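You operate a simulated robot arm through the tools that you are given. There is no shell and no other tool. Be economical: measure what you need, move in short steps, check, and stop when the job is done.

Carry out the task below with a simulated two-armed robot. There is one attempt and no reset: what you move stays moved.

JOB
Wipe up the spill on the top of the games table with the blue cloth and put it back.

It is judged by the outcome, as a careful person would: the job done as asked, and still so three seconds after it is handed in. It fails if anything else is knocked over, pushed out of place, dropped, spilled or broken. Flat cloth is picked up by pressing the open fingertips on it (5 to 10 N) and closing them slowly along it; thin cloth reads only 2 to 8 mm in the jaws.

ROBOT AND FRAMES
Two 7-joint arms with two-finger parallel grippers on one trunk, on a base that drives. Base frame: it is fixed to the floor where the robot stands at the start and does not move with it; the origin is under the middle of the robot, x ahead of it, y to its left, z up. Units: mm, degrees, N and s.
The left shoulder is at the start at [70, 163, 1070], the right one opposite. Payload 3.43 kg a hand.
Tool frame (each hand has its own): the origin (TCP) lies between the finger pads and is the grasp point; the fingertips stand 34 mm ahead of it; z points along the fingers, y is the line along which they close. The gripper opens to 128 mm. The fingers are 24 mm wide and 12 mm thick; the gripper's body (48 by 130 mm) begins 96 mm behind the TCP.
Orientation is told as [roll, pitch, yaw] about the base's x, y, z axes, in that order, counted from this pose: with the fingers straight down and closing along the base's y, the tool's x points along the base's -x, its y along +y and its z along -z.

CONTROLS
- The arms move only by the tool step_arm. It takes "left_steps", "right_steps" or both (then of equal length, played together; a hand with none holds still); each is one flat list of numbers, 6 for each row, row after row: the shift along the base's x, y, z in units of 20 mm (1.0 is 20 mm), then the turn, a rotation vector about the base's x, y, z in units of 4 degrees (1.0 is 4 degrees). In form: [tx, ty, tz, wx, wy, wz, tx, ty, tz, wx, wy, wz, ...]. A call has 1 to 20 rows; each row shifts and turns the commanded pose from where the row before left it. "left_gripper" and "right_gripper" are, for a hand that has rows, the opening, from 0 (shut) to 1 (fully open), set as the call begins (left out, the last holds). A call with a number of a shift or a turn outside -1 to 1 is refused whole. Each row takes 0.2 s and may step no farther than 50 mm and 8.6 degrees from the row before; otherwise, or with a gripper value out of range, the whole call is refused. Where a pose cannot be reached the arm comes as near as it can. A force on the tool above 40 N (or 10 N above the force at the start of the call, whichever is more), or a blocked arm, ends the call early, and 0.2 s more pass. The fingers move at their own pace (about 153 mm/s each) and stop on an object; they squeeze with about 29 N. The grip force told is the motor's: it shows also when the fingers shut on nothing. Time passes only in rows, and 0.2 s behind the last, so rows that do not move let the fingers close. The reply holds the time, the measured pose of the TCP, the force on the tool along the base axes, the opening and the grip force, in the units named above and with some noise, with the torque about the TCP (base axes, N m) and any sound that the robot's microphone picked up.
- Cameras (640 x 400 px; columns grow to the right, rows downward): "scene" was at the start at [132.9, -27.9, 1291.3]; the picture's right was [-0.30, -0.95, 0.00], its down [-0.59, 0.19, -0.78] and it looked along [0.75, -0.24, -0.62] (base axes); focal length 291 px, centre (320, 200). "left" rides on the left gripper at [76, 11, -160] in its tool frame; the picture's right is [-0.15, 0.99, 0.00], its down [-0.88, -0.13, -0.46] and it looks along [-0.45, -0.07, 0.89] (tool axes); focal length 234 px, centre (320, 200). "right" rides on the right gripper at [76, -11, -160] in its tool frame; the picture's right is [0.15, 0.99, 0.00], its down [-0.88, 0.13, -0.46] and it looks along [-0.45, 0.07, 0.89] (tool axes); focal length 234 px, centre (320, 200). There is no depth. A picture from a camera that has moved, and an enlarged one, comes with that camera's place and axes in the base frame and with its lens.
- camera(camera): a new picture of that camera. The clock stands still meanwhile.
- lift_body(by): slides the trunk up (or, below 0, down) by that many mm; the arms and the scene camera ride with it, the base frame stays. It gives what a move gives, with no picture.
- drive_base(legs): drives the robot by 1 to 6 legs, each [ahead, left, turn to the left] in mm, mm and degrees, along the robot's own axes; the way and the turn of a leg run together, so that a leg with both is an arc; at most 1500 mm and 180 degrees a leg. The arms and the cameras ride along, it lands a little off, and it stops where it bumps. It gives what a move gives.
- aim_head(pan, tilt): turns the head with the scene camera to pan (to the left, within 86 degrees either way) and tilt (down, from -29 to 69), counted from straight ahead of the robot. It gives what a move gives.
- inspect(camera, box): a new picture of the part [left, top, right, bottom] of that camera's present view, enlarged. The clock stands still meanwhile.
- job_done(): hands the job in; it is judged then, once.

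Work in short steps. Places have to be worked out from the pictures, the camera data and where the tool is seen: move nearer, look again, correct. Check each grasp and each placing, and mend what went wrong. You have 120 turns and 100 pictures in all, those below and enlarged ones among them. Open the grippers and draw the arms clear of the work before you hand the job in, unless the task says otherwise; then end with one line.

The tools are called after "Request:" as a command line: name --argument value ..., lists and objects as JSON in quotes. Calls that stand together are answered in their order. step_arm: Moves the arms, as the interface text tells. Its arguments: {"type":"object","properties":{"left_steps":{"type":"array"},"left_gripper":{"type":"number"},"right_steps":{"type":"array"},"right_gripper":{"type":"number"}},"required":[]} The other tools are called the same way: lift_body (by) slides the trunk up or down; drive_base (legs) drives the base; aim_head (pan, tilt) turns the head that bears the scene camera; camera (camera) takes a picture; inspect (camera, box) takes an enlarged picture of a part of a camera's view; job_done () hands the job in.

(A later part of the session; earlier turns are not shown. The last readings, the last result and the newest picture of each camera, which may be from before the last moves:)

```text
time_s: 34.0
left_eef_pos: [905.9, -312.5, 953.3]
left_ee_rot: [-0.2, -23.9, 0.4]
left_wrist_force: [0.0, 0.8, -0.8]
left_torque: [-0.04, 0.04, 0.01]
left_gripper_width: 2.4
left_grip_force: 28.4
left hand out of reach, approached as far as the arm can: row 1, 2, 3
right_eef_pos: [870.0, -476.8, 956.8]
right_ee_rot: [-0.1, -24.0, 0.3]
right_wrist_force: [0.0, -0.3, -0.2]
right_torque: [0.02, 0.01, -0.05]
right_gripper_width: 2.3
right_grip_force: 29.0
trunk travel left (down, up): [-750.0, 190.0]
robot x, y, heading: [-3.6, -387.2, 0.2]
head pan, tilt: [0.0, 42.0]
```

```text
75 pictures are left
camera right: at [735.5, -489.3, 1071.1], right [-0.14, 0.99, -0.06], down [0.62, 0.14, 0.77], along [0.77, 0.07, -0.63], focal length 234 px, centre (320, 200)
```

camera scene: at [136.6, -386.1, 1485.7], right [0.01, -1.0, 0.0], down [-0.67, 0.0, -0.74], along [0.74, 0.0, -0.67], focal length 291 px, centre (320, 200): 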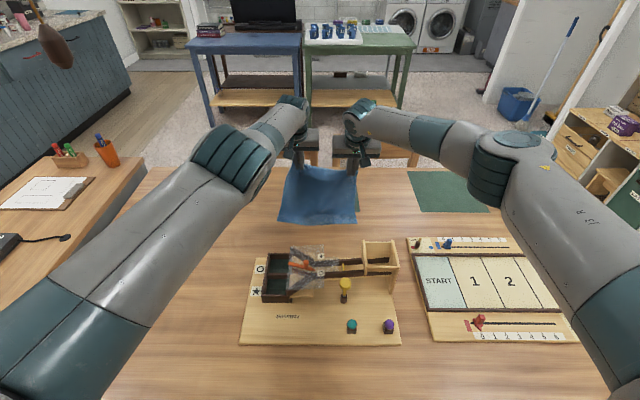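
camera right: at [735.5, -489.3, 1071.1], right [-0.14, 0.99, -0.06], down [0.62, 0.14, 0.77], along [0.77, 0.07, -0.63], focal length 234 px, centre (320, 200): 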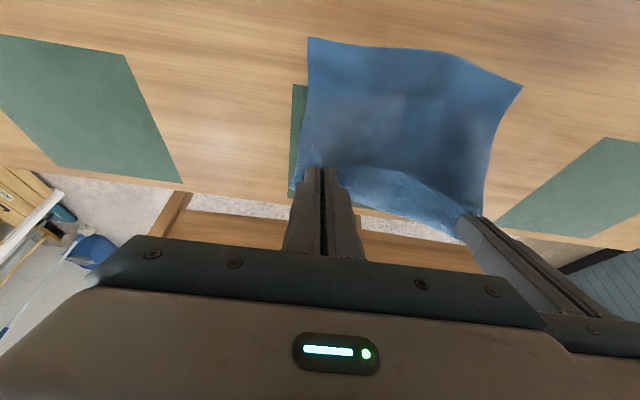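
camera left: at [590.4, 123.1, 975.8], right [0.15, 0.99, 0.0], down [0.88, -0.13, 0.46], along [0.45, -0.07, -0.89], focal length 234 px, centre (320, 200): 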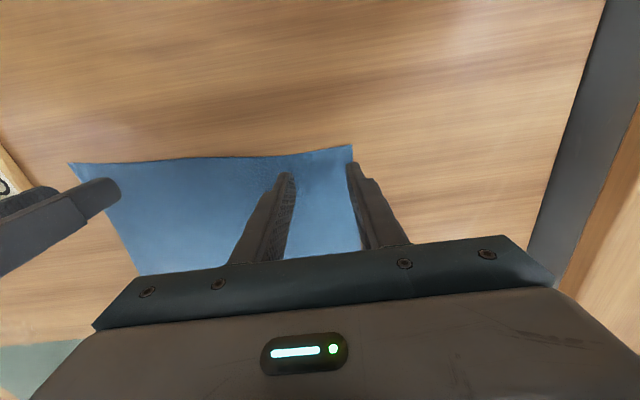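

Cloth's free edge rests near x≈824 and drapes toward the hands. The left command still lies ahead of reach; I retract it until it responds, lowering both.

Request:
step_arm --right_steps '[0, 0, -0.3, 0, 0, 0, 0, 0, -0.3, 0, 0, 0, 0, 0, -0.3, 0, 0, 0]' --left_steps '[-1, 0, -0.3, 0, 0, 0, -1, 0, -0.3, 0, 0, 0, -1, 0, -0.3, 0, 0, 0]'

```text
time_s: 34.8
left_eef_pos: [901.5, -325.3, 933.3]
left_ee_rot: [-0.2, -23.9, 0.4]
left_wrist_force: [-0.8, 0.7, -0.5]
left_torque: [-0.01, 0.01, 0.01]
left_gripper_width: 2.5
left_grip_force: 28.9
left hand out of reach, approached as far as the arm can: row 1, 2, 3
right_eef_pos: [869.7, -478.8, 939.2]
right_ee_rot: [-0.3, -24.0, 0.4]
right_wrist_force: [0.4, -0.2, -0.4]
right_torque: [-0.01, -0.01, 0.01]
right_gripper_width: 2.4
right_grip_force: 28.7
trunk travel left (down, up): [-750.0, 190.0]
robot x, y, heading: [2.3, -387.5, 0.4]
head pan, tilt: [0.0, 42.0]
```

Still saturated; I retract the left command further.

Request:
step_arm --left_steps '[-1, 0, 0, 0, 0, 0, -1, 0, 0, 0, 0, 0]'

Request:
step_arm --left_steps '[-0.5, 0, 0, 0, 0, 0]'

```text
time_s: 35.4
left_eef_pos: [899.7, -328.7, 929.4]
left_ee_rot: [0.0, -24.0, 0.4]
left_wrist_force: [0.7, 0.4, 0.6]
left_torque: [0.01, 0.0, 0.02]
left_gripper_width: 2.3
left_grip_force: 28.6
left hand out of reach, approached as far as the arm can: row 1, 2
right_eef_pos: [868.4, -478.6, 938.4]
right_ee_rot: [-0.2, -24.0, 0.5]
right_wrist_force: [-0.1, 0.0, 0.3]
right_torque: [0.01, 0.02, 0.02]
right_gripper_width: 2.1
right_grip_force: 29.3
trunk travel left (down, up): [-750.0, 190.0]
robot x, y, heading: [0.5, -384.6, 0.3]
head pan, tilt: [0.0, 42.0]
```

```text
time_s: 35.8
left_eef_pos: [899.1, -329.6, 927.8]
left_ee_rot: [-0.1, -23.9, 0.5]
left_wrist_force: [0.0, -0.4, 0.2]
left_torque: [0.02, 0.0, -0.02]
left_gripper_width: 2.2
left_grip_force: 29.1
left hand out of reach, approached as far as the arm can: row 1
right_eef_pos: [868.9, -479.2, 938.9]
right_ee_rot: [-0.2, -24.1, 0.5]
right_wrist_force: [0.0, 0.3, -0.1]
right_torque: [-0.02, 0.0, -0.02]
right_gripper_width: 2.0
right_grip_force: 29.3
trunk travel left (down, up): [-750.0, 190.0]
robot x, y, heading: [-0.8, -386.8, 0.5]
head pan, tilt: [0.0, 42.0]
```

Continuing to retract the left command, also shifting it outward and up slightly to find its responding range.

Request:
step_arm --left_steps '[-1, 0.5, 0.3, 0, 0, 0, -1, 0.5, 0.3, 0, 0, 0, -1, 0, 0.3, 0, 0, 0]'

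```text
time_s: 36.5
left_eef_pos: [900.0, -325.8, 933.1]
left_ee_rot: [-0.1, -23.8, 0.5]
left_wrist_force: [-0.4, -0.1, -0.4]
left_torque: [0.05, 0.0, 0.02]
left_gripper_width: 2.0
left_grip_force: 29.6
left hand out of reach, approached as far as the arm can: row 1, 2, 3
right_eef_pos: [869.6, -479.1, 937.4]
right_ee_rot: [-0.1, -24.1, 0.3]
right_wrist_force: [-0.1, 0.1, 0.1]
right_torque: [-0.02, -0.01, 0.02]
right_gripper_width: 1.9
right_grip_force: 29.3
trunk travel left (down, up): [-750.0, 190.0]
robot x, y, heading: [2.5, -386.0, 0.6]
head pan, tilt: [0.0, 42.0]
```

The left arm seems stuck at full stretch. I test a sideways-only move of 30 mm to see how it follows.

Request:
step_arm --left_steps '[0, 0.75, 0, 0, 0, 0, 0, 0.75, 0, 0, 0, 0]'

Request:
camera --camera "scene"

```text
time_s: 37.1
left_eef_pos: [906.7, -295.4, 930.4]
left_ee_rot: [-0.2, -23.9, 0.3]
left_wrist_force: [0.2, -0.1, -0.4]
left_torque: [0.01, -0.01, 0.02]
left_gripper_width: 2.6
left_grip_force: 29.1
left hand out of reach, approached as far as the arm can: row 1, 2
right_eef_pos: [870.0, -478.5, 938.0]
right_ee_rot: [-0.2, -23.9, 0.4]
right_wrist_force: [-0.3, -0.2, -0.2]
right_torque: [-0.04, -0.02, 0.02]
right_gripper_width: 2.2
right_grip_force: 29.4
trunk travel left (down, up): [-750.0, 190.0]
robot x, y, heading: [3.8, -387.1, 0.4]
head pan, tilt: [0.0, 42.0]
```

```text
74 pictures are left
camera scene: at [136.0, -386.3, 1485.8], right [0.01, -1.0, 0.0], down [-0.67, 0.0, -0.74], along [0.74, 0.0, -0.67], focal length 291 px, centre (320, 200)
```

scene: 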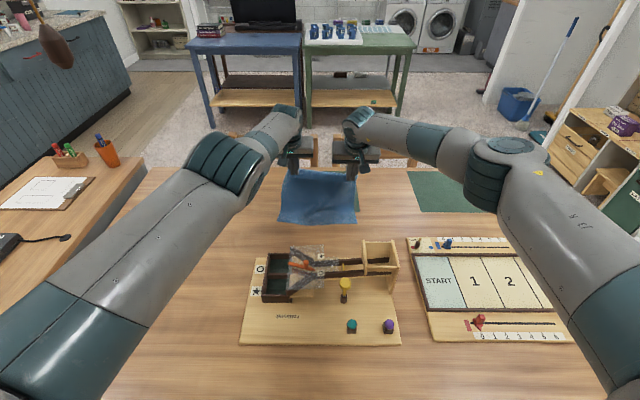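

The left follows sideways but not inward: it's at a straight-elbow singularity. I try breaking it by combining retraction with a small turn.

Request:
step_arm --left_steps '[-1, 0, 0, 1, 0, 0, -1, 0, 0, 1, 0, 0, -1, 0, 0, 1, 0, 0]'

Request:
step_arm --left_steps '[-1, 0, 0, -1, 0, 1, -1, 0, 0, -1, 0, 1, -1, 0, 0, -1, 0, 1]'

```text
time_s: 38.0
left_eef_pos: [891.2, -310.1, 925.3]
left_ee_rot: [13.1, -23.5, -4.9]
left_wrist_force: [0.5, 0.3, 0.2]
left_torque: [0.03, 0.0, -0.01]
left_gripper_width: 2.2
left_grip_force: 29.1
left hand out of reach, approached as far as the arm can: row 1, 2, 3
right_eef_pos: [869.5, -478.3, 938.0]
right_ee_rot: [-0.1, -24.0, 0.4]
right_wrist_force: [-0.2, 0.2, 0.5]
right_torque: [0.03, -0.03, -0.01]
right_gripper_width: 2.2
right_grip_force: 28.7
trunk travel left (down, up): [-750.0, 190.0]
robot x, y, heading: [2.6, -387.7, 0.3]
head pan, tilt: [0.0, 42.0]
```

```text
time_s: 38.8
left_eef_pos: [889.4, -312.4, 917.1]
left_ee_rot: [-0.1, -22.6, 12.4]
left_wrist_force: [0.1, 0.3, 0.0]
left_torque: [0.0, 0.01, -0.05]
left_gripper_width: 2.4
left_grip_force: 29.0
left hand out of reach, approached as far as the arm can: row 1, 2, 3
right_eef_pos: [868.6, -478.2, 939.3]
right_ee_rot: [-0.3, -24.1, 0.4]
right_wrist_force: [0.5, 0.5, -0.8]
right_torque: [-0.01, 0.0, -0.05]
right_gripper_width: 2.1
right_grip_force: 29.3
trunk travel left (down, up): [-750.0, 190.0]
robot x, y, heading: [0.1, -386.2, 0.4]
head pan, tilt: [0.0, 42.0]
```

Some movement inward; I try again with retraction aimed up toward the shoulder, undoing the yaw.

Request:
step_arm --left_steps '[-1, 0.2, 0.4, 0, 0, -1, -1, 0.2, 0.4, 0, 0, -1, -1, 0.2, 0.4, 0, 0, -1]'

Request:
step_arm --left_steps '[-1, 0, 0, 0, 1, 0, -1, 0, 0, 0, 1, 0, -1, 0, 0, 0, 1, 0]'

```text
time_s: 39.5
left_eef_pos: [902.5, -296.9, 937.1]
left_ee_rot: [-0.1, -22.7, 0.1]
left_wrist_force: [-0.4, 0.0, 0.0]
left_torque: [0.04, 0.0, -0.02]
left_gripper_width: 2.2
left_grip_force: 29.2
left hand out of reach, approached as far as the arm can: row 1, 2, 3
right_eef_pos: [869.7, -479.3, 938.4]
right_ee_rot: [-0.3, -24.0, 0.4]
right_wrist_force: [0.1, -0.6, 0.0]
right_torque: [0.01, 0.03, -0.01]
right_gripper_width: 2.1
right_grip_force: 29.0
trunk travel left (down, up): [-750.0, 190.0]
robot x, y, heading: [-1.7, -387.7, 0.4]
head pan, tilt: [0.0, 42.0]
```

```text
time_s: 40.4
left_eef_pos: [856.3, -299.4, 935.8]
left_ee_rot: [0.0, -10.4, 0.3]
left_wrist_force: [-0.3, -0.4, -0.1]
left_torque: [0.02, -0.02, 0.04]
left_gripper_width: 2.1
left_grip_force: 29.0
left hand out of reach, approached as far as the arm can: row 1, 2, 3
right_eef_pos: [868.8, -478.5, 938.3]
right_ee_rot: [-0.2, -24.0, 0.4]
right_wrist_force: [0.4, 0.2, -0.9]
right_torque: [0.0, 0.0, 0.05]
right_gripper_width: 2.2
right_grip_force: 29.4
trunk travel left (down, up): [-750.0, 190.0]
robot x, y, heading: [0.5, -385.3, 0.3]
head pan, tilt: [0.0, 42.0]
```

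Tilting does control the left's x. I try once more to unlock the elbow: retract with combined down/inward motion.

Request:
step_arm --left_steps '[-1, -0.6, -0.6, 0, 0, 0, -1, -0.6, -0.6, 0, 0, 0, -1, -0.6, -0.6, 0, 0, 0]'

Request:
step_arm --left_steps '[-1, 1, 0.6, 0, 0, 0, -1, 1, 0.6, 0, 0, 0, -1, 0, 0.6, 0, 0, 0]'

```text
time_s: 41.1
left_eef_pos: [839.1, -348.5, 892.8]
left_ee_rot: [0.1, -10.6, 0.3]
left_wrist_force: [0.2, -0.5, 0.1]
left_torque: [0.01, -0.04, 0.03]
left_gripper_width: 2.3
left_grip_force: 28.8
left hand out of reach, approached as far as the arm can: row 1, 2, 3
right_eef_pos: [870.1, -479.4, 938.6]
right_ee_rot: [-0.1, -24.0, 0.4]
right_wrist_force: [0.0, 0.3, 0.4]
right_torque: [-0.01, 0.03, 0.01]
right_gripper_width: 2.2
right_grip_force: 28.9
trunk travel left (down, up): [-750.0, 190.0]
robot x, y, heading: [2.6, -385.1, 0.4]
head pan, tilt: [0.0, 42.0]
```

```text
time_s: 42.0
left_eef_pos: [849.2, -324.6, 916.8]
left_ee_rot: [0.1, -10.7, 0.4]
left_wrist_force: [0.2, 0.1, 0.8]
left_torque: [0.04, 0.01, -0.01]
left_gripper_width: 2.5
left_grip_force: 29.0
left hand out of reach, approached as far as the arm can: row 1, 2, 3
right_eef_pos: [868.6, -478.9, 938.4]
right_ee_rot: [-0.2, -24.0, 0.4]
right_wrist_force: [0.3, 0.3, -0.6]
right_torque: [0.01, -0.01, 0.0]
right_gripper_width: 2.5
right_grip_force: 28.8
trunk travel left (down, up): [-750.0, 190.0]
robot x, y, heading: [2.2, -387.1, 0.5]
head pan, tilt: [0.0, 42.0]
```

The left arm stays stretched, but it's usable: trunk lift and base drive move both hands together. I set left tilt to match right (x≈880), and lower the trunk 90 mm onto the puddle.

Request:
step_arm --left_steps '[0, 0.3, 0, 0, -0.8, 0, 0, 0.3, 0, 0, -0.8, 0]' --right_steps '[0, 0, -0.5, 0, 0, 0, 0.5, 0, -0.5, 0, 0, 0]'

Request:
lift_body --by -85

Request:
camera --camera "scene"

Request:
camera --camera "right"

```text
time_s: 42.5
left_eef_pos: [873.5, -317.6, 911.6]
left_ee_rot: [0.0, -17.0, 0.4]
left_wrist_force: [1.2, 0.6, -0.2]
left_torque: [0.0, 0.01, 0.02]
left_gripper_width: 2.4
left_grip_force: 29.3
left hand out of reach, approached as far as the arm can: row 1, 2
right_eef_pos: [880.4, -479.1, 916.8]
right_ee_rot: [-0.1, -24.0, 0.4]
right_wrist_force: [1.3, -1.3, 0.3]
right_torque: [0.0, 0.01, 0.06]
right_gripper_width: 2.2
right_grip_force: 29.2
trunk travel left (down, up): [-750.0, 190.0]
robot x, y, heading: [1.2, -385.9, 0.5]
head pan, tilt: [0.0, 42.0]
```

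```text
time_s: 43.8
left_eef_pos: [873.5, -318.6, 827.1]
left_ee_rot: [0.0, -16.9, 0.4]
left_wrist_force: [-0.3, 1.0, 0.0]
left_torque: [0.01, -0.02, 0.05]
left_gripper_width: 2.3
left_grip_force: 28.9
right_eef_pos: [879.2, -478.0, 833.2]
right_ee_rot: [-0.2, -24.0, 0.4]
right_wrist_force: [-0.2, 0.5, 0.7]
right_torque: [0.0, 0.03, -0.02]
right_gripper_width: 2.2
right_grip_force: 28.7
trunk travel left (down, up): [-665.0, 275.0]
robot x, y, heading: [2.5, -387.1, 0.3]
head pan, tilt: [0.0, 42.0]
```

```text
73 pictures are left
camera scene: at [135.3, -386.8, 1400.9], right [0.01, -1.0, 0.0], down [-0.67, 0.0, -0.74], along [0.74, 0.0, -0.67], focal length 291 px, centre (320, 200)
```

scene: 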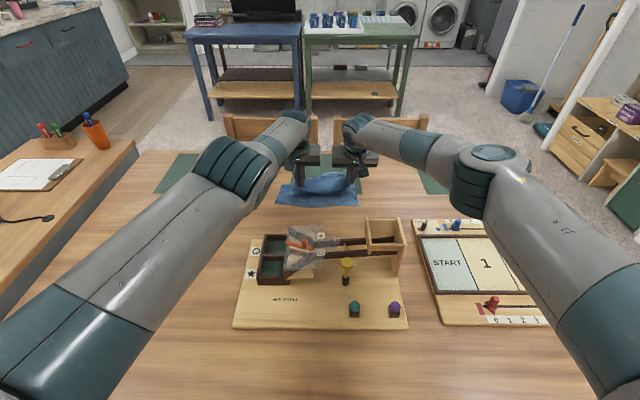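

```text
72 pictures are left
camera right: at [745.3, -490.7, 947.8], right [-0.14, 0.99, -0.06], down [0.62, 0.14, 0.77], along [0.77, 0.07, -0.63], focal length 234 px, centre (320, 200)
```

right: 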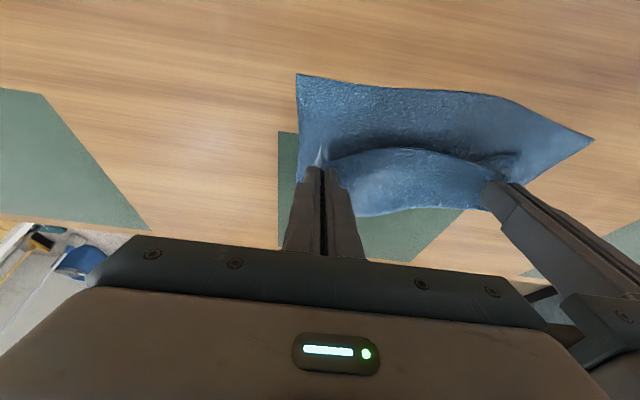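

The cloth is draped over the puddle in folds (x≈831–890, y≈−510…−260). I lower 32 mm more so the fingertips nearly press the cloth onto the table.

Request:
lift_body --by -32

Request:
step_arm --right_steps '[0, 0, -0.3, 0, 0, 0]'

```text
time_s: 44.5
left_eef_pos: [873.5, -317.4, 796.5]
left_ee_rot: [0.1, -17.2, 0.3]
left_wrist_force: [0.5, 0.3, 1.1]
left_torque: [0.01, 0.0, 0.04]
left_gripper_width: 2.3
left_grip_force: 29.1
right_eef_pos: [878.7, -479.0, 802.1]
right_ee_rot: [-0.2, -24.1, 0.4]
right_wrist_force: [-0.2, -0.2, 0.2]
right_torque: [0.03, 0.0, 0.0]
right_gripper_width: 2.4
right_grip_force: 28.9
trunk travel left (down, up): [-633.0, 307.0]
robot x, y, heading: [0.7, -386.3, 0.2]
head pan, tilt: [0.0, 42.0]
```

```text
time_s: 44.9
left_eef_pos: [874.5, -317.5, 794.2]
left_ee_rot: [-0.1, -17.0, 0.3]
left_wrist_force: [0.7, 0.7, 0.9]
left_torque: [0.05, 0.0, 0.01]
left_gripper_width: 2.5
left_grip_force: 28.9
right_eef_pos: [879.0, -479.5, 794.1]
right_ee_rot: [-0.2, -24.0, 0.4]
right_wrist_force: [1.1, 0.4, -0.2]
right_torque: [-0.03, -0.01, -0.01]
right_gripper_width: 2.3
right_grip_force: 29.2
trunk travel left (down, up): [-633.0, 307.0]
robot x, y, heading: [0.4, -387.4, 0.3]
head pan, tilt: [0.0, 42.0]
```

Tips are ~6 mm above the wood; I lower 4 mm more to get light contact.

Request:
lift_body --by -4

Request:
drive_base --legs '[[-45, 0, 0]]'

Request:
camera --camera "right"

```text
time_s: 45.5
left_eef_pos: [874.3, -316.7, 789.9]
left_ee_rot: [0.2, -16.9, 0.3]
left_wrist_force: [0.3, 0.2, -0.4]
left_torque: [0.0, -0.01, -0.03]
left_gripper_width: 2.3
left_grip_force: 29.0
right_eef_pos: [878.9, -478.4, 791.0]
right_ee_rot: [-0.2, -24.0, 0.4]
right_wrist_force: [-0.7, -0.2, 0.4]
right_torque: [0.03, 0.01, 0.0]
right_gripper_width: 1.8
right_grip_force: 29.0
trunk travel left (down, up): [-629.0, 311.0]
robot x, y, heading: [3.6, -390.5, 0.2]
head pan, tilt: [0.0, 42.0]
```

```text
time_s: 46.4
left_eef_pos: [829.7, -317.1, 792.9]
left_ee_rot: [0.0, -17.1, 0.2]
left_wrist_force: [0.0, -0.3, 0.5]
left_torque: [0.03, -0.01, 0.02]
left_gripper_width: 2.3
left_grip_force: 28.5
right_eef_pos: [834.3, -478.6, 791.0]
right_ee_rot: [-0.2, -24.1, 0.3]
right_wrist_force: [-0.1, -0.7, -0.2]
right_torque: [0.0, -0.03, -0.01]
right_gripper_width: 2.1
right_grip_force: 28.4
trunk travel left (down, up): [-629.0, 311.0]
robot x, y, heading: [-44.9, -385.2, 0.4]
head pan, tilt: [0.0, 42.0]
```

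```text
71 pictures are left
camera right: at [699.9, -490.4, 905.7], right [-0.14, 0.99, -0.06], down [0.62, 0.14, 0.77], along [0.77, 0.07, -0.63], focal length 234 px, centre (320, 200)
```

right: 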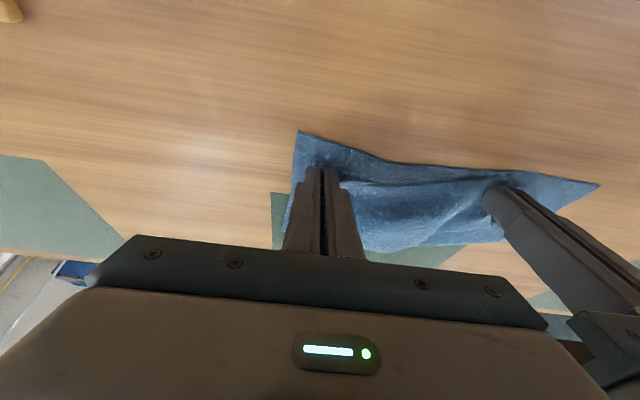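

The cloth is dragging over the puddle area. I wipe with small base motions: left, right, forward, and back again.

Request:
drive_base --legs '[[0, 50, 0], [0, -100, 0], [20, 50, 0], [0, 50, 0], [0, -100, 0], [20, 50, 0]]'

Request:
camera --camera "right"

Request:
camera --camera "scene"

```text
time_s: 50.4
left_eef_pos: [869.7, -316.2, 789.5]
left_ee_rot: [0.0, -16.8, 0.4]
left_wrist_force: [0.2, -0.9, 0.3]
left_torque: [-0.03, 0.01, -0.02]
left_gripper_width: 2.2
left_grip_force: 29.0
right_eef_pos: [875.4, -480.3, 789.7]
right_ee_rot: [-0.2, -24.0, 0.6]
right_wrist_force: [-0.3, -0.9, 0.3]
right_torque: [-0.03, -0.02, 0.03]
right_gripper_width: 2.1
right_grip_force: 28.7
trunk travel left (down, up): [-629.0, 311.0]
robot x, y, heading: [-2.4, -386.5, 0.3]
head pan, tilt: [0.0, 42.0]
```

```text
70 pictures are left
camera right: at [741.5, -490.5, 904.5], right [-0.14, 0.99, -0.06], down [0.62, 0.14, 0.77], along [0.77, 0.07, -0.63], focal length 234 px, centre (320, 200)
```

right: 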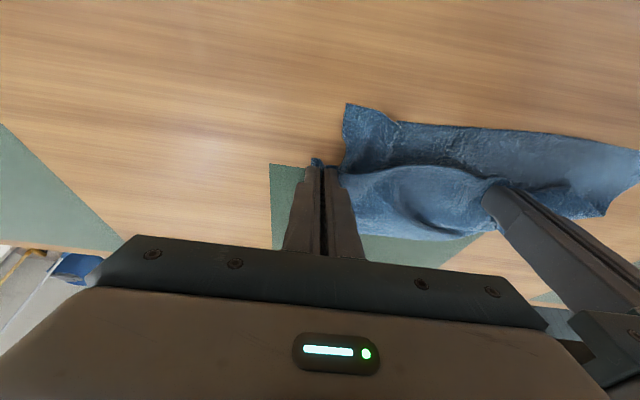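

```text
69 pictures are left
camera scene: at [132.3, -387.4, 1364.7], right [0.01, -1.0, 0.0], down [-0.67, -0.01, -0.74], along [0.74, 0.01, -0.67], focal length 291 px, centre (320, 200)
```

scene: 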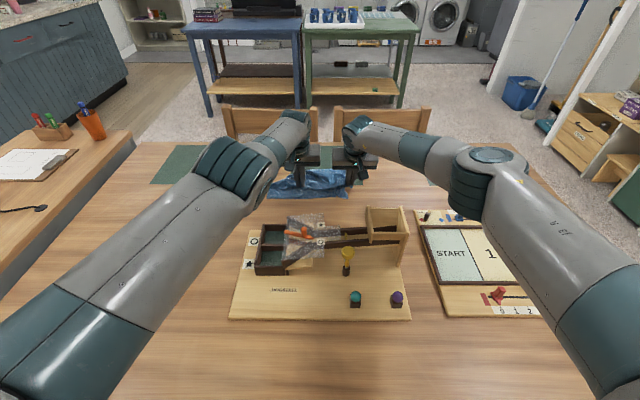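

Mats and games are still in place. One more fore-aft stroke, then I lift the cloth high to see whether the puddle is gone.

Request:
drive_base --legs '[[-40, 0, 0], [0, 30, 0], [35, 0, 0], [0, -50, 0], [-35, 0, 0], [35, 20, 0]]'

Request:
lift_body --by 300

Request:
camera --camera "scene"

Request:
camera --camera "right"

```text
time_s: 53.6
left_eef_pos: [862.8, -317.4, 789.3]
left_ee_rot: [-0.1, -17.0, 0.3]
left_wrist_force: [0.1, 0.0, 0.2]
left_torque: [-0.03, 0.04, 0.0]
left_gripper_width: 2.2
left_grip_force: 29.1
right_eef_pos: [868.5, -480.3, 789.6]
right_ee_rot: [-0.2, -23.9, 0.6]
right_wrist_force: [-0.2, 1.2, 1.7]
right_torque: [-0.01, -0.03, -0.01]
right_gripper_width: 2.0
right_grip_force: 28.9
trunk travel left (down, up): [-629.0, 311.0]
robot x, y, heading: [-7.8, -390.7, 0.6]
head pan, tilt: [0.0, 42.0]
```

```text
time_s: 56.6
left_eef_pos: [863.5, -317.1, 1089.6]
left_ee_rot: [-0.1, -17.0, 0.5]
left_wrist_force: [0.4, -0.3, -0.9]
left_torque: [-0.01, -0.04, -0.02]
left_gripper_width: 2.2
left_grip_force: 28.9
right_eef_pos: [869.4, -481.0, 1089.6]
right_ee_rot: [-0.3, -23.8, 0.5]
right_wrist_force: [0.1, 0.5, 0.1]
right_torque: [-0.01, 0.01, 0.0]
right_gripper_width: 2.0
right_grip_force: 28.9
trunk travel left (down, up): [-929.0, 11.0]
robot x, y, heading: [-10.9, -386.1, 0.4]
head pan, tilt: [0.0, 42.0]
```

```text
68 pictures are left
camera scene: at [125.8, -388.8, 1664.7], right [0.01, -1.0, 0.0], down [-0.67, -0.01, -0.74], along [0.74, 0.01, -0.67], focal length 291 px, centre (320, 200)
```

scene: 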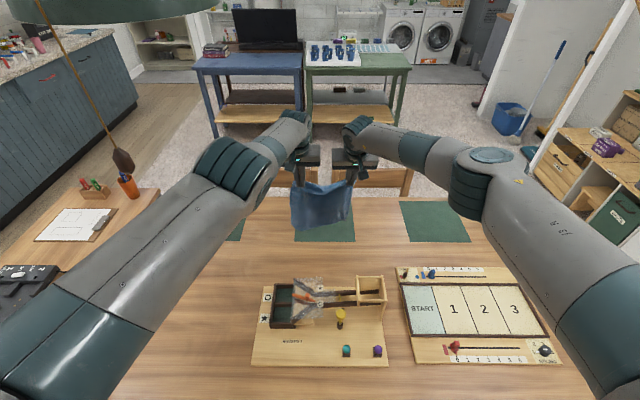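

```text
67 pictures are left
camera right: at [735.0, -491.7, 1204.2], right [-0.14, 0.99, -0.06], down [0.62, 0.14, 0.77], along [0.77, 0.07, -0.63], focal length 234 px, centre (320, 200)
```

right: 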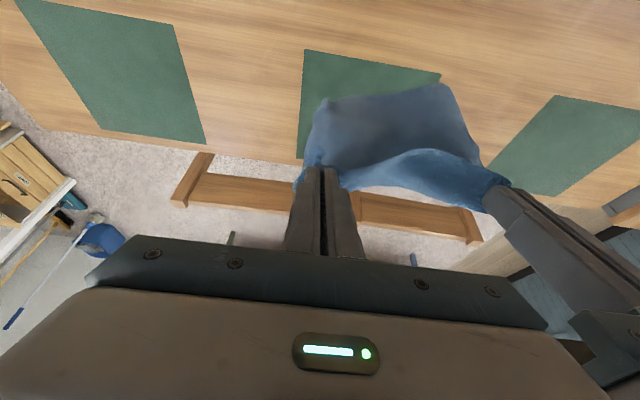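

I enlarge the puddle's place in both views (scene ≈(320,247), right ≈(390,45)).

Request:
inspect --camera "scene" --box '[260, 210, 380, 285]'

Request:
inspect --camera "right" --box '[290, 0, 490, 110]'

```text
5.33 times, centred on (320, 248) of scene
camera zoom: at [125.8, -388.8, 1664.7], right [0.01, -1.0, 0.0], down [-0.67, -0.01, -0.74], along [0.74, 0.01, -0.67], focal length 1554 px, centre (320, -53)
```

zoom: 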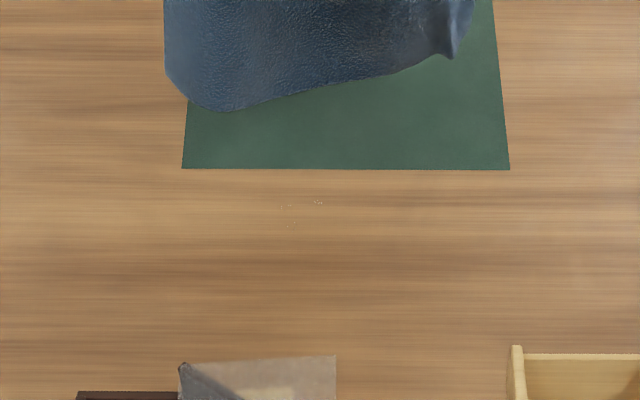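

```text
3.20 times, centred on (390, 55) of right
camera zoom: at [735.0, -491.7, 1204.2], right [-0.14, 0.99, -0.06], down [0.62, 0.14, 0.77], along [0.77, 0.07, -0.63], focal length 749 px, centre (96, 664)
```

zoom: 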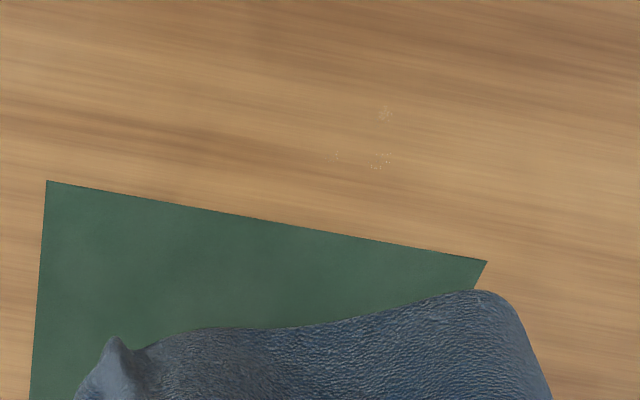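

Most of the spill is gone; a few droplets remain around (835–852, −355…−390). I lower again with slightly more pressure and wipe with longer sideways strokes so the held parts sweep over them.

Request:
lift_body --by -303

Request:
drive_base --legs '[[-25, 0, 0]]'

Request:
camera --camera "right"

```text
time_s: 59.6
left_eef_pos: [861.9, -319.0, 788.3]
left_ee_rot: [0.0, -17.1, 0.5]
left_wrist_force: [-0.1, 0.0, 3.3]
left_torque: [-0.01, 0.04, 0.0]
left_gripper_width: 2.0
left_grip_force: 28.8
right_eef_pos: [867.8, -480.2, 788.5]
right_ee_rot: [-0.2, -24.2, 0.5]
right_wrist_force: [-0.1, 0.6, 5.8]
right_torque: [-0.03, 0.0, 0.01]
right_gripper_width: 2.4
right_grip_force: 28.9
trunk travel left (down, up): [-626.0, 314.0]
robot x, y, heading: [-10.1, -390.1, 0.8]
head pan, tilt: [0.0, 42.0]
```

```text
time_s: 60.5
left_eef_pos: [835.6, -317.3, 787.8]
left_ee_rot: [0.0, -17.0, 0.4]
left_wrist_force: [0.5, -0.7, 2.0]
left_torque: [0.02, -0.04, 0.04]
left_gripper_width: 2.2
left_grip_force: 28.6
right_eef_pos: [841.7, -479.0, 788.3]
right_ee_rot: [-0.2, -24.0, 0.4]
right_wrist_force: [0.6, 1.5, 6.3]
right_torque: [-0.03, -0.05, 0.01]
right_gripper_width: 2.1
right_grip_force: 29.4
trunk travel left (down, up): [-626.0, 314.0]
robot x, y, heading: [-35.4, -388.1, 0.7]
head pan, tilt: [0.0, 42.0]
```

```text
64 pictures are left
camera right: at [707.8, -491.5, 902.9], right [-0.14, 0.99, -0.06], down [0.62, 0.14, 0.78], along [0.77, 0.07, -0.63], focal length 234 px, centre (320, 200)
```

right: 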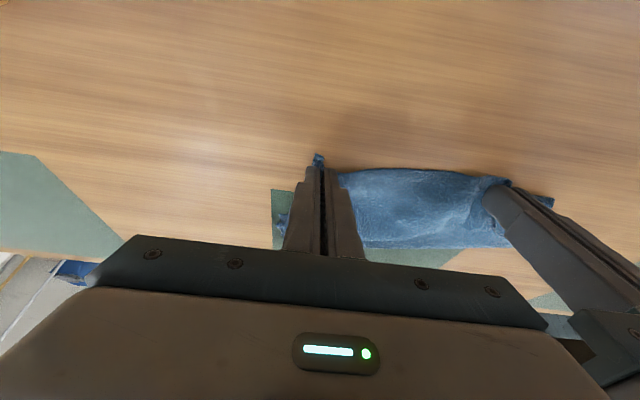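

Contact is 2–6 N. I sweep ±115 mm sideways at two slightly different x positions.

Request:
drive_base --legs '[[0, 115, 0], [0, -230, 0], [-12, 115, 0], [0, 115, 0], [0, -230, 0], [24, 115, 0]]'

Request:
drive_base --legs '[[0, 115, 0], [0, -230, 0], [-15, 115, 0], [30, 0, 0]]'

Request:
camera --camera "right"

Request:
lift_body --by 305

Request:
inspect --camera "scene" --box '[260, 210, 380, 285]'

Request:
camera --camera "scene"

```text
time_s: 66.8
left_eef_pos: [847.6, -323.3, 787.1]
left_ee_rot: [-0.2, -17.0, 0.7]
left_wrist_force: [0.5, -1.9, 5.9]
left_torque: [-0.1, 0.06, 0.01]
left_gripper_width: 2.3
left_grip_force: 29.2
right_eef_pos: [853.8, -485.2, 789.7]
right_ee_rot: [-0.3, -24.1, 0.9]
right_wrist_force: [-0.4, -1.6, 6.7]
right_torque: [-0.07, 0.04, -0.03]
right_gripper_width: 2.3
right_grip_force: 29.0
trunk travel left (down, up): [-626.0, 314.0]
robot x, y, heading: [-21.1, -401.7, 0.7]
head pan, tilt: [0.0, 42.0]
```

```text
time_s: 70.6
left_eef_pos: [862.8, -326.8, 788.8]
left_ee_rot: [0.0, -16.9, 0.7]
left_wrist_force: [-1.8, 0.2, 7.2]
left_torque: [0.0, 0.11, -0.02]
left_gripper_width: 2.3
left_grip_force: 29.2
right_eef_pos: [870.3, -487.5, 788.8]
right_ee_rot: [-0.2, -24.0, 0.8]
right_wrist_force: [-2.4, -0.4, 9.0]
right_torque: [-0.02, 0.09, 0.0]
right_gripper_width: 2.4
right_grip_force: 28.6
trunk travel left (down, up): [-626.0, 314.0]
robot x, y, heading: [-7.3, -401.9, 0.7]
head pan, tilt: [0.0, 42.0]
```

```text
63 pictures are left
camera right: at [735.8, -500.3, 902.7], right [-0.15, 0.99, -0.06], down [0.62, 0.14, 0.77], along [0.77, 0.07, -0.63], focal length 234 px, centre (320, 200)
```

right: 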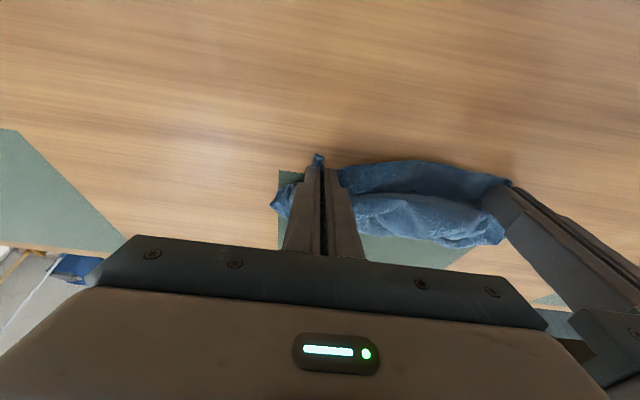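

```text
time_s: 73.7
left_eef_pos: [863.2, -326.1, 1091.1]
left_ee_rot: [0.0, -17.0, 0.6]
left_wrist_force: [0.3, -0.5, 0.0]
left_torque: [0.01, -0.01, 0.02]
left_gripper_width: 2.3
left_grip_force: 28.9
right_eef_pos: [871.4, -487.3, 1092.7]
right_ee_rot: [-0.1, -24.0, 0.8]
right_wrist_force: [-0.8, 0.0, -1.1]
right_torque: [-0.02, 0.03, 0.0]
right_gripper_width: 2.1
right_grip_force: 29.0
trunk travel left (down, up): [-931.0, 9.0]
robot x, y, heading: [-4.5, -402.2, 0.8]
head pan, tilt: [0.0, 42.0]
```

```text
5.33 times, centred on (320, 248) of scene
camera zoom: at [127.2, -401.1, 1666.7], right [0.01, -1.0, 0.0], down [-0.67, -0.01, -0.74], along [0.74, 0.01, -0.67], focal length 1554 px, centre (320, -53)
```

zoom: 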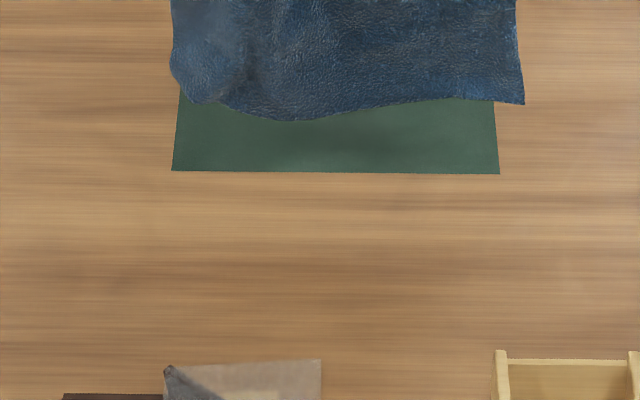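

```text
61 pictures are left
camera scene: at [127.2, -401.1, 1666.7], right [0.01, -1.0, 0.0], down [-0.67, -0.01, -0.74], along [0.74, 0.01, -0.67], focal length 291 px, centre (320, 200)
```

scene: 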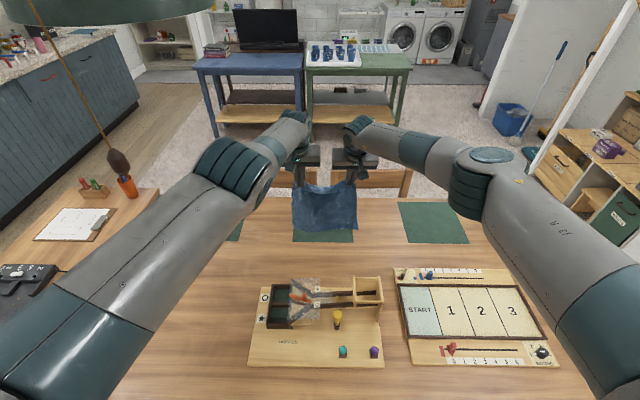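

The puddle is gone. For the return trip I note a pendant pull hanging near (548, −38) with its bottom at z≈1358, which the raised left arm would cross; I need to travel with lower arms. Tilting the hands further forward lowers the wrists relative to the cloth, so I tilt both ~28° more and look.

Request:
step_arm --left_steps '[0, 0, 0, 0, -1, 0, 0, 0, 0, 0, -1, 0, 0, 0, 0, 0, -1, 0, 0, 0, 0, 0, -1, 0, 0, 0, 0, 0, -1, 0, 0, 0, 0, 0, -1, 0, 0, 0, 0, 0, -1, 0]' --right_steps '[0.5, 0, 0.3, 0, -1, 0, 0.5, 0, 0.3, 0, -1, 0, 0.5, 0, 0.3, 0, -1, 0, 0.5, 0, 0.3, 0, -1, 0, 0.5, 0, 0.3, 0, -1, 0, 0.5, 0, 0.3, 0, 0, 0, 0.5, 0, 0.3, 0, 0, 0]'

Request:
camera --camera "scene"

```text
time_s: 75.2
left_eef_pos: [939.2, -344.4, 1074.1]
left_ee_rot: [-0.6, -44.8, 1.0]
left_wrist_force: [0.1, -0.7, 0.4]
left_torque: [-0.01, 0.0, -0.02]
left_gripper_width: 2.4
left_grip_force: 29.4
left hand out of reach, approached as far as the arm can: row 1, 2, 3, 4, 5, 6, 7
right_eef_pos: [940.5, -486.0, 1135.0]
right_ee_rot: [-0.6, -44.0, 1.1]
right_wrist_force: [-0.7, -0.6, -0.6]
right_torque: [-0.01, -0.01, 0.01]
right_gripper_width: 2.1
right_grip_force: 28.8
trunk travel left (down, up): [-931.0, 9.0]
robot x, y, heading: [-8.8, -402.2, 0.7]
head pan, tilt: [0.0, 42.0]
```

```text
60 pictures are left
camera scene: at [127.4, -400.3, 1666.8], right [0.01, -1.0, 0.0], down [-0.67, -0.01, -0.74], along [0.74, 0.01, -0.67], focal length 291 px, centre (320, 200)
```

scene: 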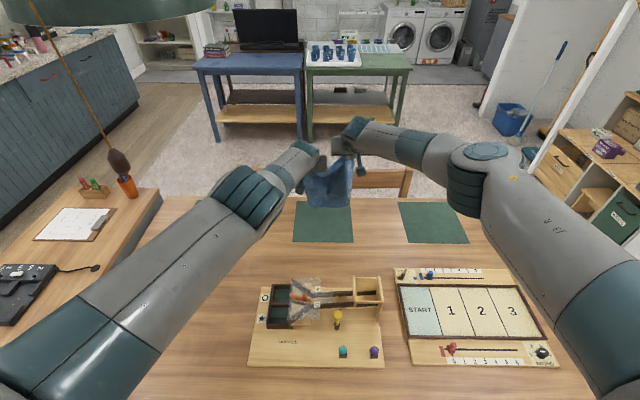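

The left sank and drifted inward; I raise it and move it outward along its sphere to level with the right.

Request:
step_arm --left_steps '[0, 0.7, 0.9, 0, 0, 0, 0, 0.7, 0.9, 0, 0, 0, 0, 0.2, 0.9, 0, 0, 0, 0, 0, 0.6, 0, 0, 0]'

Request:
step_arm --left_steps '[-0.8, 0, 0, 0, 0, 0, -0.8, 0, 0, 0, 0, 0]'

```text
time_s: 76.2
left_eef_pos: [960.9, -316.9, 1135.2]
left_ee_rot: [-0.5, -44.9, 0.9]
left_wrist_force: [-0.5, 0.1, -0.9]
left_torque: [0.0, -0.01, -0.01]
left_gripper_width: 2.2
left_grip_force: 29.1
left hand out of reach, approached as far as the arm can: row 1, 2, 3
right_eef_pos: [939.9, -486.6, 1134.5]
right_ee_rot: [-0.6, -44.0, 0.9]
right_wrist_force: [0.1, 0.5, -0.3]
right_torque: [-0.01, 0.02, -0.05]
right_gripper_width: 2.3
right_grip_force: 28.9
trunk travel left (down, up): [-931.0, 9.0]
robot x, y, heading: [-8.7, -402.5, 1.2]
head pan, tilt: [0.0, 42.0]
```

```text
time_s: 76.8
left_eef_pos: [956.9, -322.2, 1127.6]
left_ee_rot: [-0.3, -44.8, 1.1]
left_wrist_force: [0.3, -0.8, 0.0]
left_torque: [0.0, 0.03, 0.01]
left_gripper_width: 2.1
left_grip_force: 28.9
left hand out of reach, approached as far as the arm can: row 1, 2
right_eef_pos: [940.2, -486.4, 1134.5]
right_ee_rot: [-0.6, -44.0, 1.0]
right_wrist_force: [0.2, -0.4, 0.6]
right_torque: [0.01, 0.04, -0.01]
right_gripper_width: 2.4
right_grip_force: 29.0
trunk travel left (down, up): [-931.0, 9.0]
robot x, y, heading: [-6.0, -400.3, 0.7]
head pan, tilt: [0.0, 42.0]
```

Both hands are level at z≈1130. I back the base 75 mm (keeping the cloth between games and mats), lower the trunk 135 mm, and look at the pendant relative to the arm.

Request:
drive_base --legs '[[-75, 0, 0]]'

Request:
lift_body --by -135

Request:
aim_head --pan 15 --tilt 20

Request:
camera --camera "scene"

Request:
camera --camera "right"

```text
time_s: 77.9
left_eef_pos: [891.3, -322.8, 1121.9]
left_ee_rot: [-0.5, -44.4, 1.1]
left_wrist_force: [0.3, 0.0, -0.5]
left_torque: [0.0, 0.04, 0.01]
left_gripper_width: 2.3
left_grip_force: 29.1
right_eef_pos: [873.2, -487.1, 1126.9]
right_ee_rot: [-0.7, -43.6, 1.0]
right_wrist_force: [1.0, 0.0, -2.3]
right_torque: [0.0, 0.03, 0.04]
right_gripper_width: 2.3
right_grip_force: 29.0
trunk travel left (down, up): [-931.0, 9.0]
robot x, y, heading: [-82.7, -402.7, 0.9]
head pan, tilt: [0.0, 42.0]
```

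```text
time_s: 79.5
left_eef_pos: [884.0, -321.5, 993.3]
left_ee_rot: [-0.5, -44.7, 1.1]
left_wrist_force: [-0.6, -0.1, 0.0]
left_torque: [0.0, 0.03, -0.02]
left_gripper_width: 2.0
left_grip_force: 29.2
right_eef_pos: [866.7, -487.2, 999.3]
right_ee_rot: [-0.5, -44.0, 1.1]
right_wrist_force: [0.3, 0.2, -0.1]
right_torque: [-0.04, 0.0, 0.04]
right_gripper_width: 2.6
right_grip_force: 29.6
trunk travel left (down, up): [-796.0, 144.0]
robot x, y, heading: [-80.2, -402.1, 1.0]
head pan, tilt: [0.0, 42.0]
```

```text
time_s: 80.4
left_eef_pos: [883.9, -322.2, 993.0]
left_ee_rot: [-0.6, -44.8, 1.1]
left_wrist_force: [0.2, 0.8, -0.6]
left_torque: [-0.01, 0.01, 0.01]
left_gripper_width: 2.1
left_grip_force: 29.2
right_eef_pos: [868.2, -486.7, 999.6]
right_ee_rot: [-0.6, -43.9, 1.1]
right_wrist_force: [-0.4, 0.3, -0.4]
right_torque: [-0.01, 0.05, 0.0]
right_gripper_width: 2.4
right_grip_force: 28.4
trunk travel left (down, up): [-796.0, 144.0]
robot x, y, heading: [-80.2, -399.4, 1.0]
head pan, tilt: [15.0, 20.0]
```

```text
59 pictures are left
camera scene: at [59.6, -377.8, 1566.1], right [0.27, -0.96, 0.0], down [-0.33, -0.09, -0.94], along [0.9, 0.26, -0.34], focal length 291 px, centre (320, 200)
```

scene: 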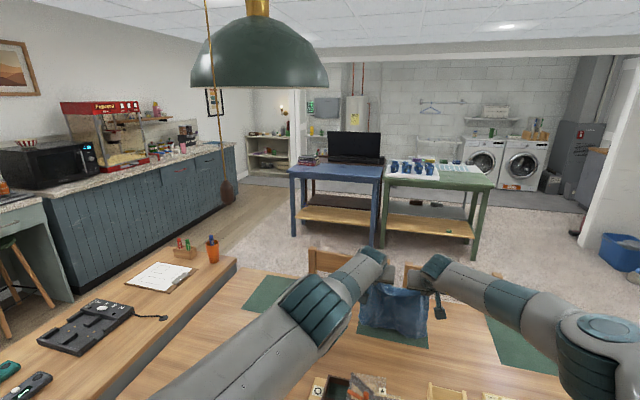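

```text
58 pictures are left
camera right: at [702.0, -499.7, 1060.5], right [-0.12, 0.99, -0.11], down [0.32, 0.14, 0.94], along [0.94, 0.08, -0.33], focal length 234 px, centre (320, 200)
```

right: 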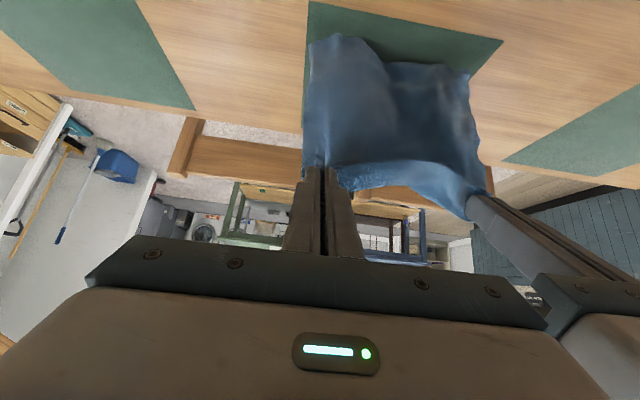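

The elbow's top is near z≈1300 and lower at x≈548, so the left arm passes ~75 mm under the pull (bottom ≈1355). I drive left in two parts with a check.

Request:
drive_base --legs '[[0, 200, -0.5]]'

Request:
camera --camera "scene"

```text
time_s: 82.0
left_eef_pos: [883.2, -133.9, 992.8]
left_ee_rot: [-0.4, -44.7, 0.4]
left_wrist_force: [0.0, -0.1, 0.6]
left_torque: [0.0, 0.01, 0.02]
left_gripper_width: 2.2
left_grip_force: 29.1
right_eef_pos: [864.1, -299.1, 999.6]
right_ee_rot: [-0.6, -43.9, 0.6]
right_wrist_force: [-0.7, -0.1, -0.1]
right_torque: [0.0, 0.04, -0.03]
right_gripper_width: 2.3
right_grip_force: 28.8
trunk travel left (down, up): [-796.0, 144.0]
robot x, y, heading: [-81.2, -201.9, 0.4]
head pan, tilt: [15.0, 20.0]
```

```text
57 pictures are left
camera scene: at [57.8, -182.2, 1566.1], right [0.27, -0.96, 0.0], down [-0.33, -0.09, -0.94], along [0.91, 0.25, -0.34], focal length 291 px, centre (320, 200)
```

scene: 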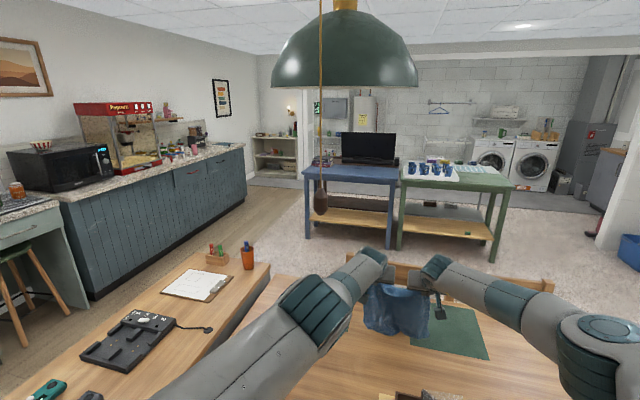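

Clearance under the pull looks ample. I continue 218 mm left.

Request:
drive_base --legs '[[0, 110, -0.2], [0, 110, -0.2]]'

Request:
aim_head --pan 0 --tilt 42

Request:
camera --camera "scene"

Request:
camera --camera "right"

```text
time_s: 83.9
left_eef_pos: [882.5, 77.9, 993.0]
left_ee_rot: [-0.4, -44.8, 0.2]
left_wrist_force: [0.6, -0.4, -0.6]
left_torque: [-0.02, 0.01, -0.04]
left_gripper_width: 2.1
left_grip_force: 29.0
right_eef_pos: [862.0, -87.8, 998.6]
right_ee_rot: [-0.7, -43.9, 0.1]
right_wrist_force: [-1.2, 0.1, -0.2]
right_torque: [-0.01, -0.02, -0.02]
right_gripper_width: 2.2
right_grip_force: 28.7
trunk travel left (down, up): [-796.0, 144.0]
robot x, y, heading: [-84.6, 12.9, -0.1]
head pan, tilt: [15.0, 20.0]
```

```text
time_s: 84.8
left_eef_pos: [883.5, 77.0, 993.1]
left_ee_rot: [-0.5, -44.7, 0.1]
left_wrist_force: [-0.1, 0.5, 0.1]
left_torque: [-0.01, 0.03, 0.03]
left_gripper_width: 2.0
left_grip_force: 29.3
right_eef_pos: [863.0, -88.9, 998.1]
right_ee_rot: [-0.6, -43.9, 0.1]
right_wrist_force: [-1.0, 0.7, -0.4]
right_torque: [-0.01, 0.0, 0.02]
right_gripper_width: 2.4
right_grip_force: 29.1
trunk travel left (down, up): [-796.0, 144.0]
robot x, y, heading: [-80.2, 14.7, -0.2]
head pan, tilt: [0.0, 42.0]
```

```text
56 pictures are left
camera scene: at [51.0, 11.5, 1531.8], right [0.0, -1.0, 0.0], down [-0.67, 0.0, -0.74], along [0.74, 0.0, -0.67], focal length 291 px, centre (320, 200)
```

scene: 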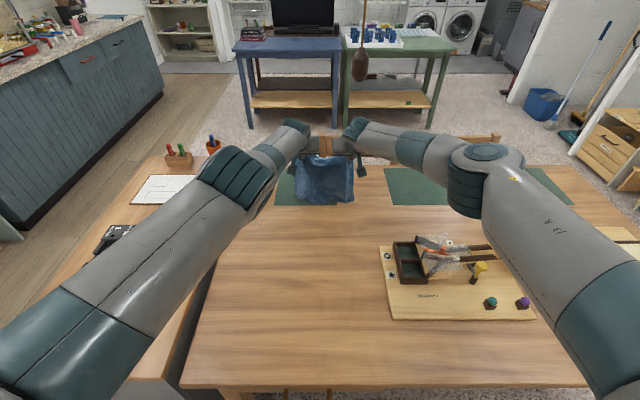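

```text
55 pictures are left
camera right: at [697.5, -97.6, 1060.4], right [-0.1, 0.99, -0.11], down [0.32, 0.14, 0.94], along [0.94, 0.06, -0.33], focal length 234 px, centre (320, 200)
```

right: 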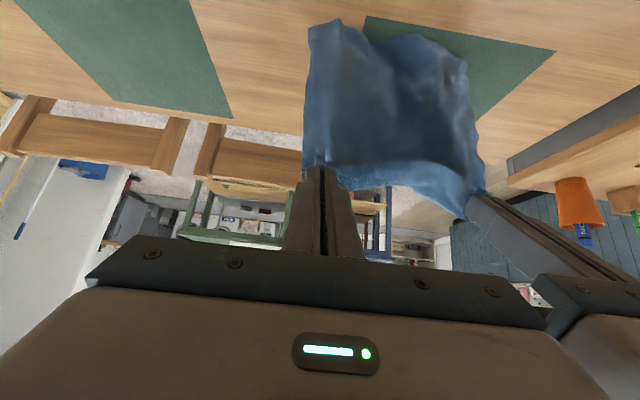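

Over the original spot. I widen the hands to match the original spacing, raise 35 mm and go forward 25 mm so the hanging edge comes to about x≈917, where the far edge originally lay.

Request:
lift_body --by 35

Request:
step_arm --left_steps '[0, 0.5, 0.1, 0, 0, 0, 0, 0.5, 0.1, 0, 0, 0]' --right_steps '[0, -0.1, 0, 0, 0, 0, 0, -0.1, 0, 0, 0, 0]'

Request:
drive_base --legs '[[25, 0, 0]]'

Request:
camera --camera "scene"

```text
time_s: 85.6
left_eef_pos: [883.5, 76.6, 1027.0]
left_ee_rot: [-0.5, -44.9, 0.1]
left_wrist_force: [0.4, -0.7, -0.8]
left_torque: [0.01, -0.02, -0.01]
left_gripper_width: 2.5
left_grip_force: 29.1
right_eef_pos: [863.8, -87.9, 1033.1]
right_ee_rot: [-0.6, -44.0, 0.1]
right_wrist_force: [0.4, 1.4, 0.1]
right_torque: [0.02, 0.02, -0.01]
right_gripper_width: 2.4
right_grip_force: 28.7
trunk travel left (down, up): [-831.0, 109.0]
robot x, y, heading: [-82.4, 15.2, -0.2]
head pan, tilt: [0.0, 42.0]
```

```text
time_s: 86.2
left_eef_pos: [888.3, 94.5, 1030.0]
left_ee_rot: [-0.5, -44.7, 0.1]
left_wrist_force: [-0.1, -1.5, 0.7]
left_torque: [-0.05, 0.01, -0.03]
left_gripper_width: 2.2
left_grip_force: 29.6
left hand out of reach, approached as far as the arm can: row 2
right_eef_pos: [863.1, -92.7, 1033.3]
right_ee_rot: [-0.5, -43.9, 0.1]
right_wrist_force: [0.1, 3.0, -0.7]
right_torque: [0.02, -0.01, 0.05]
right_gripper_width: 2.3
right_grip_force: 28.9
trunk travel left (down, up): [-831.0, 109.0]
robot x, y, heading: [-85.1, 14.5, 0.1]
head pan, tilt: [0.0, 42.0]
```

```text
time_s: 87.0
left_eef_pos: [908.4, 93.9, 1036.1]
left_ee_rot: [-0.5, -45.2, 0.0]
left_wrist_force: [-0.3, -3.2, -0.1]
left_torque: [-0.07, 0.01, -0.02]
left_gripper_width: 2.3
left_grip_force: 29.0
right_eef_pos: [882.5, -92.6, 1039.5]
right_ee_rot: [-0.6, -44.4, 0.1]
right_wrist_force: [-0.3, 1.8, -0.4]
right_torque: [0.03, 0.0, 0.08]
right_gripper_width: 2.3
right_grip_force: 29.2
trunk travel left (down, up): [-831.0, 109.0]
robot x, y, heading: [-61.7, 14.6, -0.2]
head pan, tilt: [0.0, 42.0]
```

```text
54 pictures are left
camera scene: at [67.8, 11.6, 1567.7], right [0.0, -1.0, 0.0], down [-0.67, 0.0, -0.75], along [0.75, 0.0, -0.67], focal length 291 px, centre (320, 200)
```

scene: 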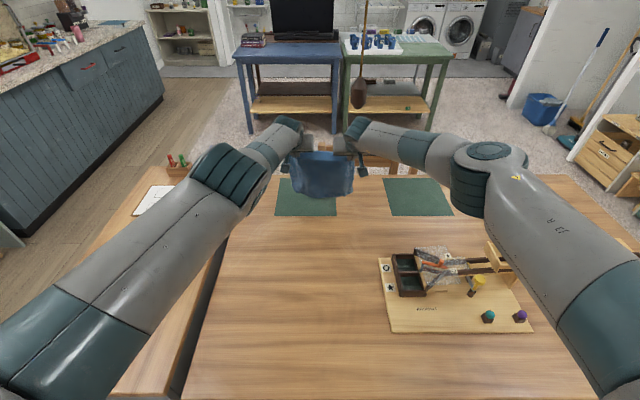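

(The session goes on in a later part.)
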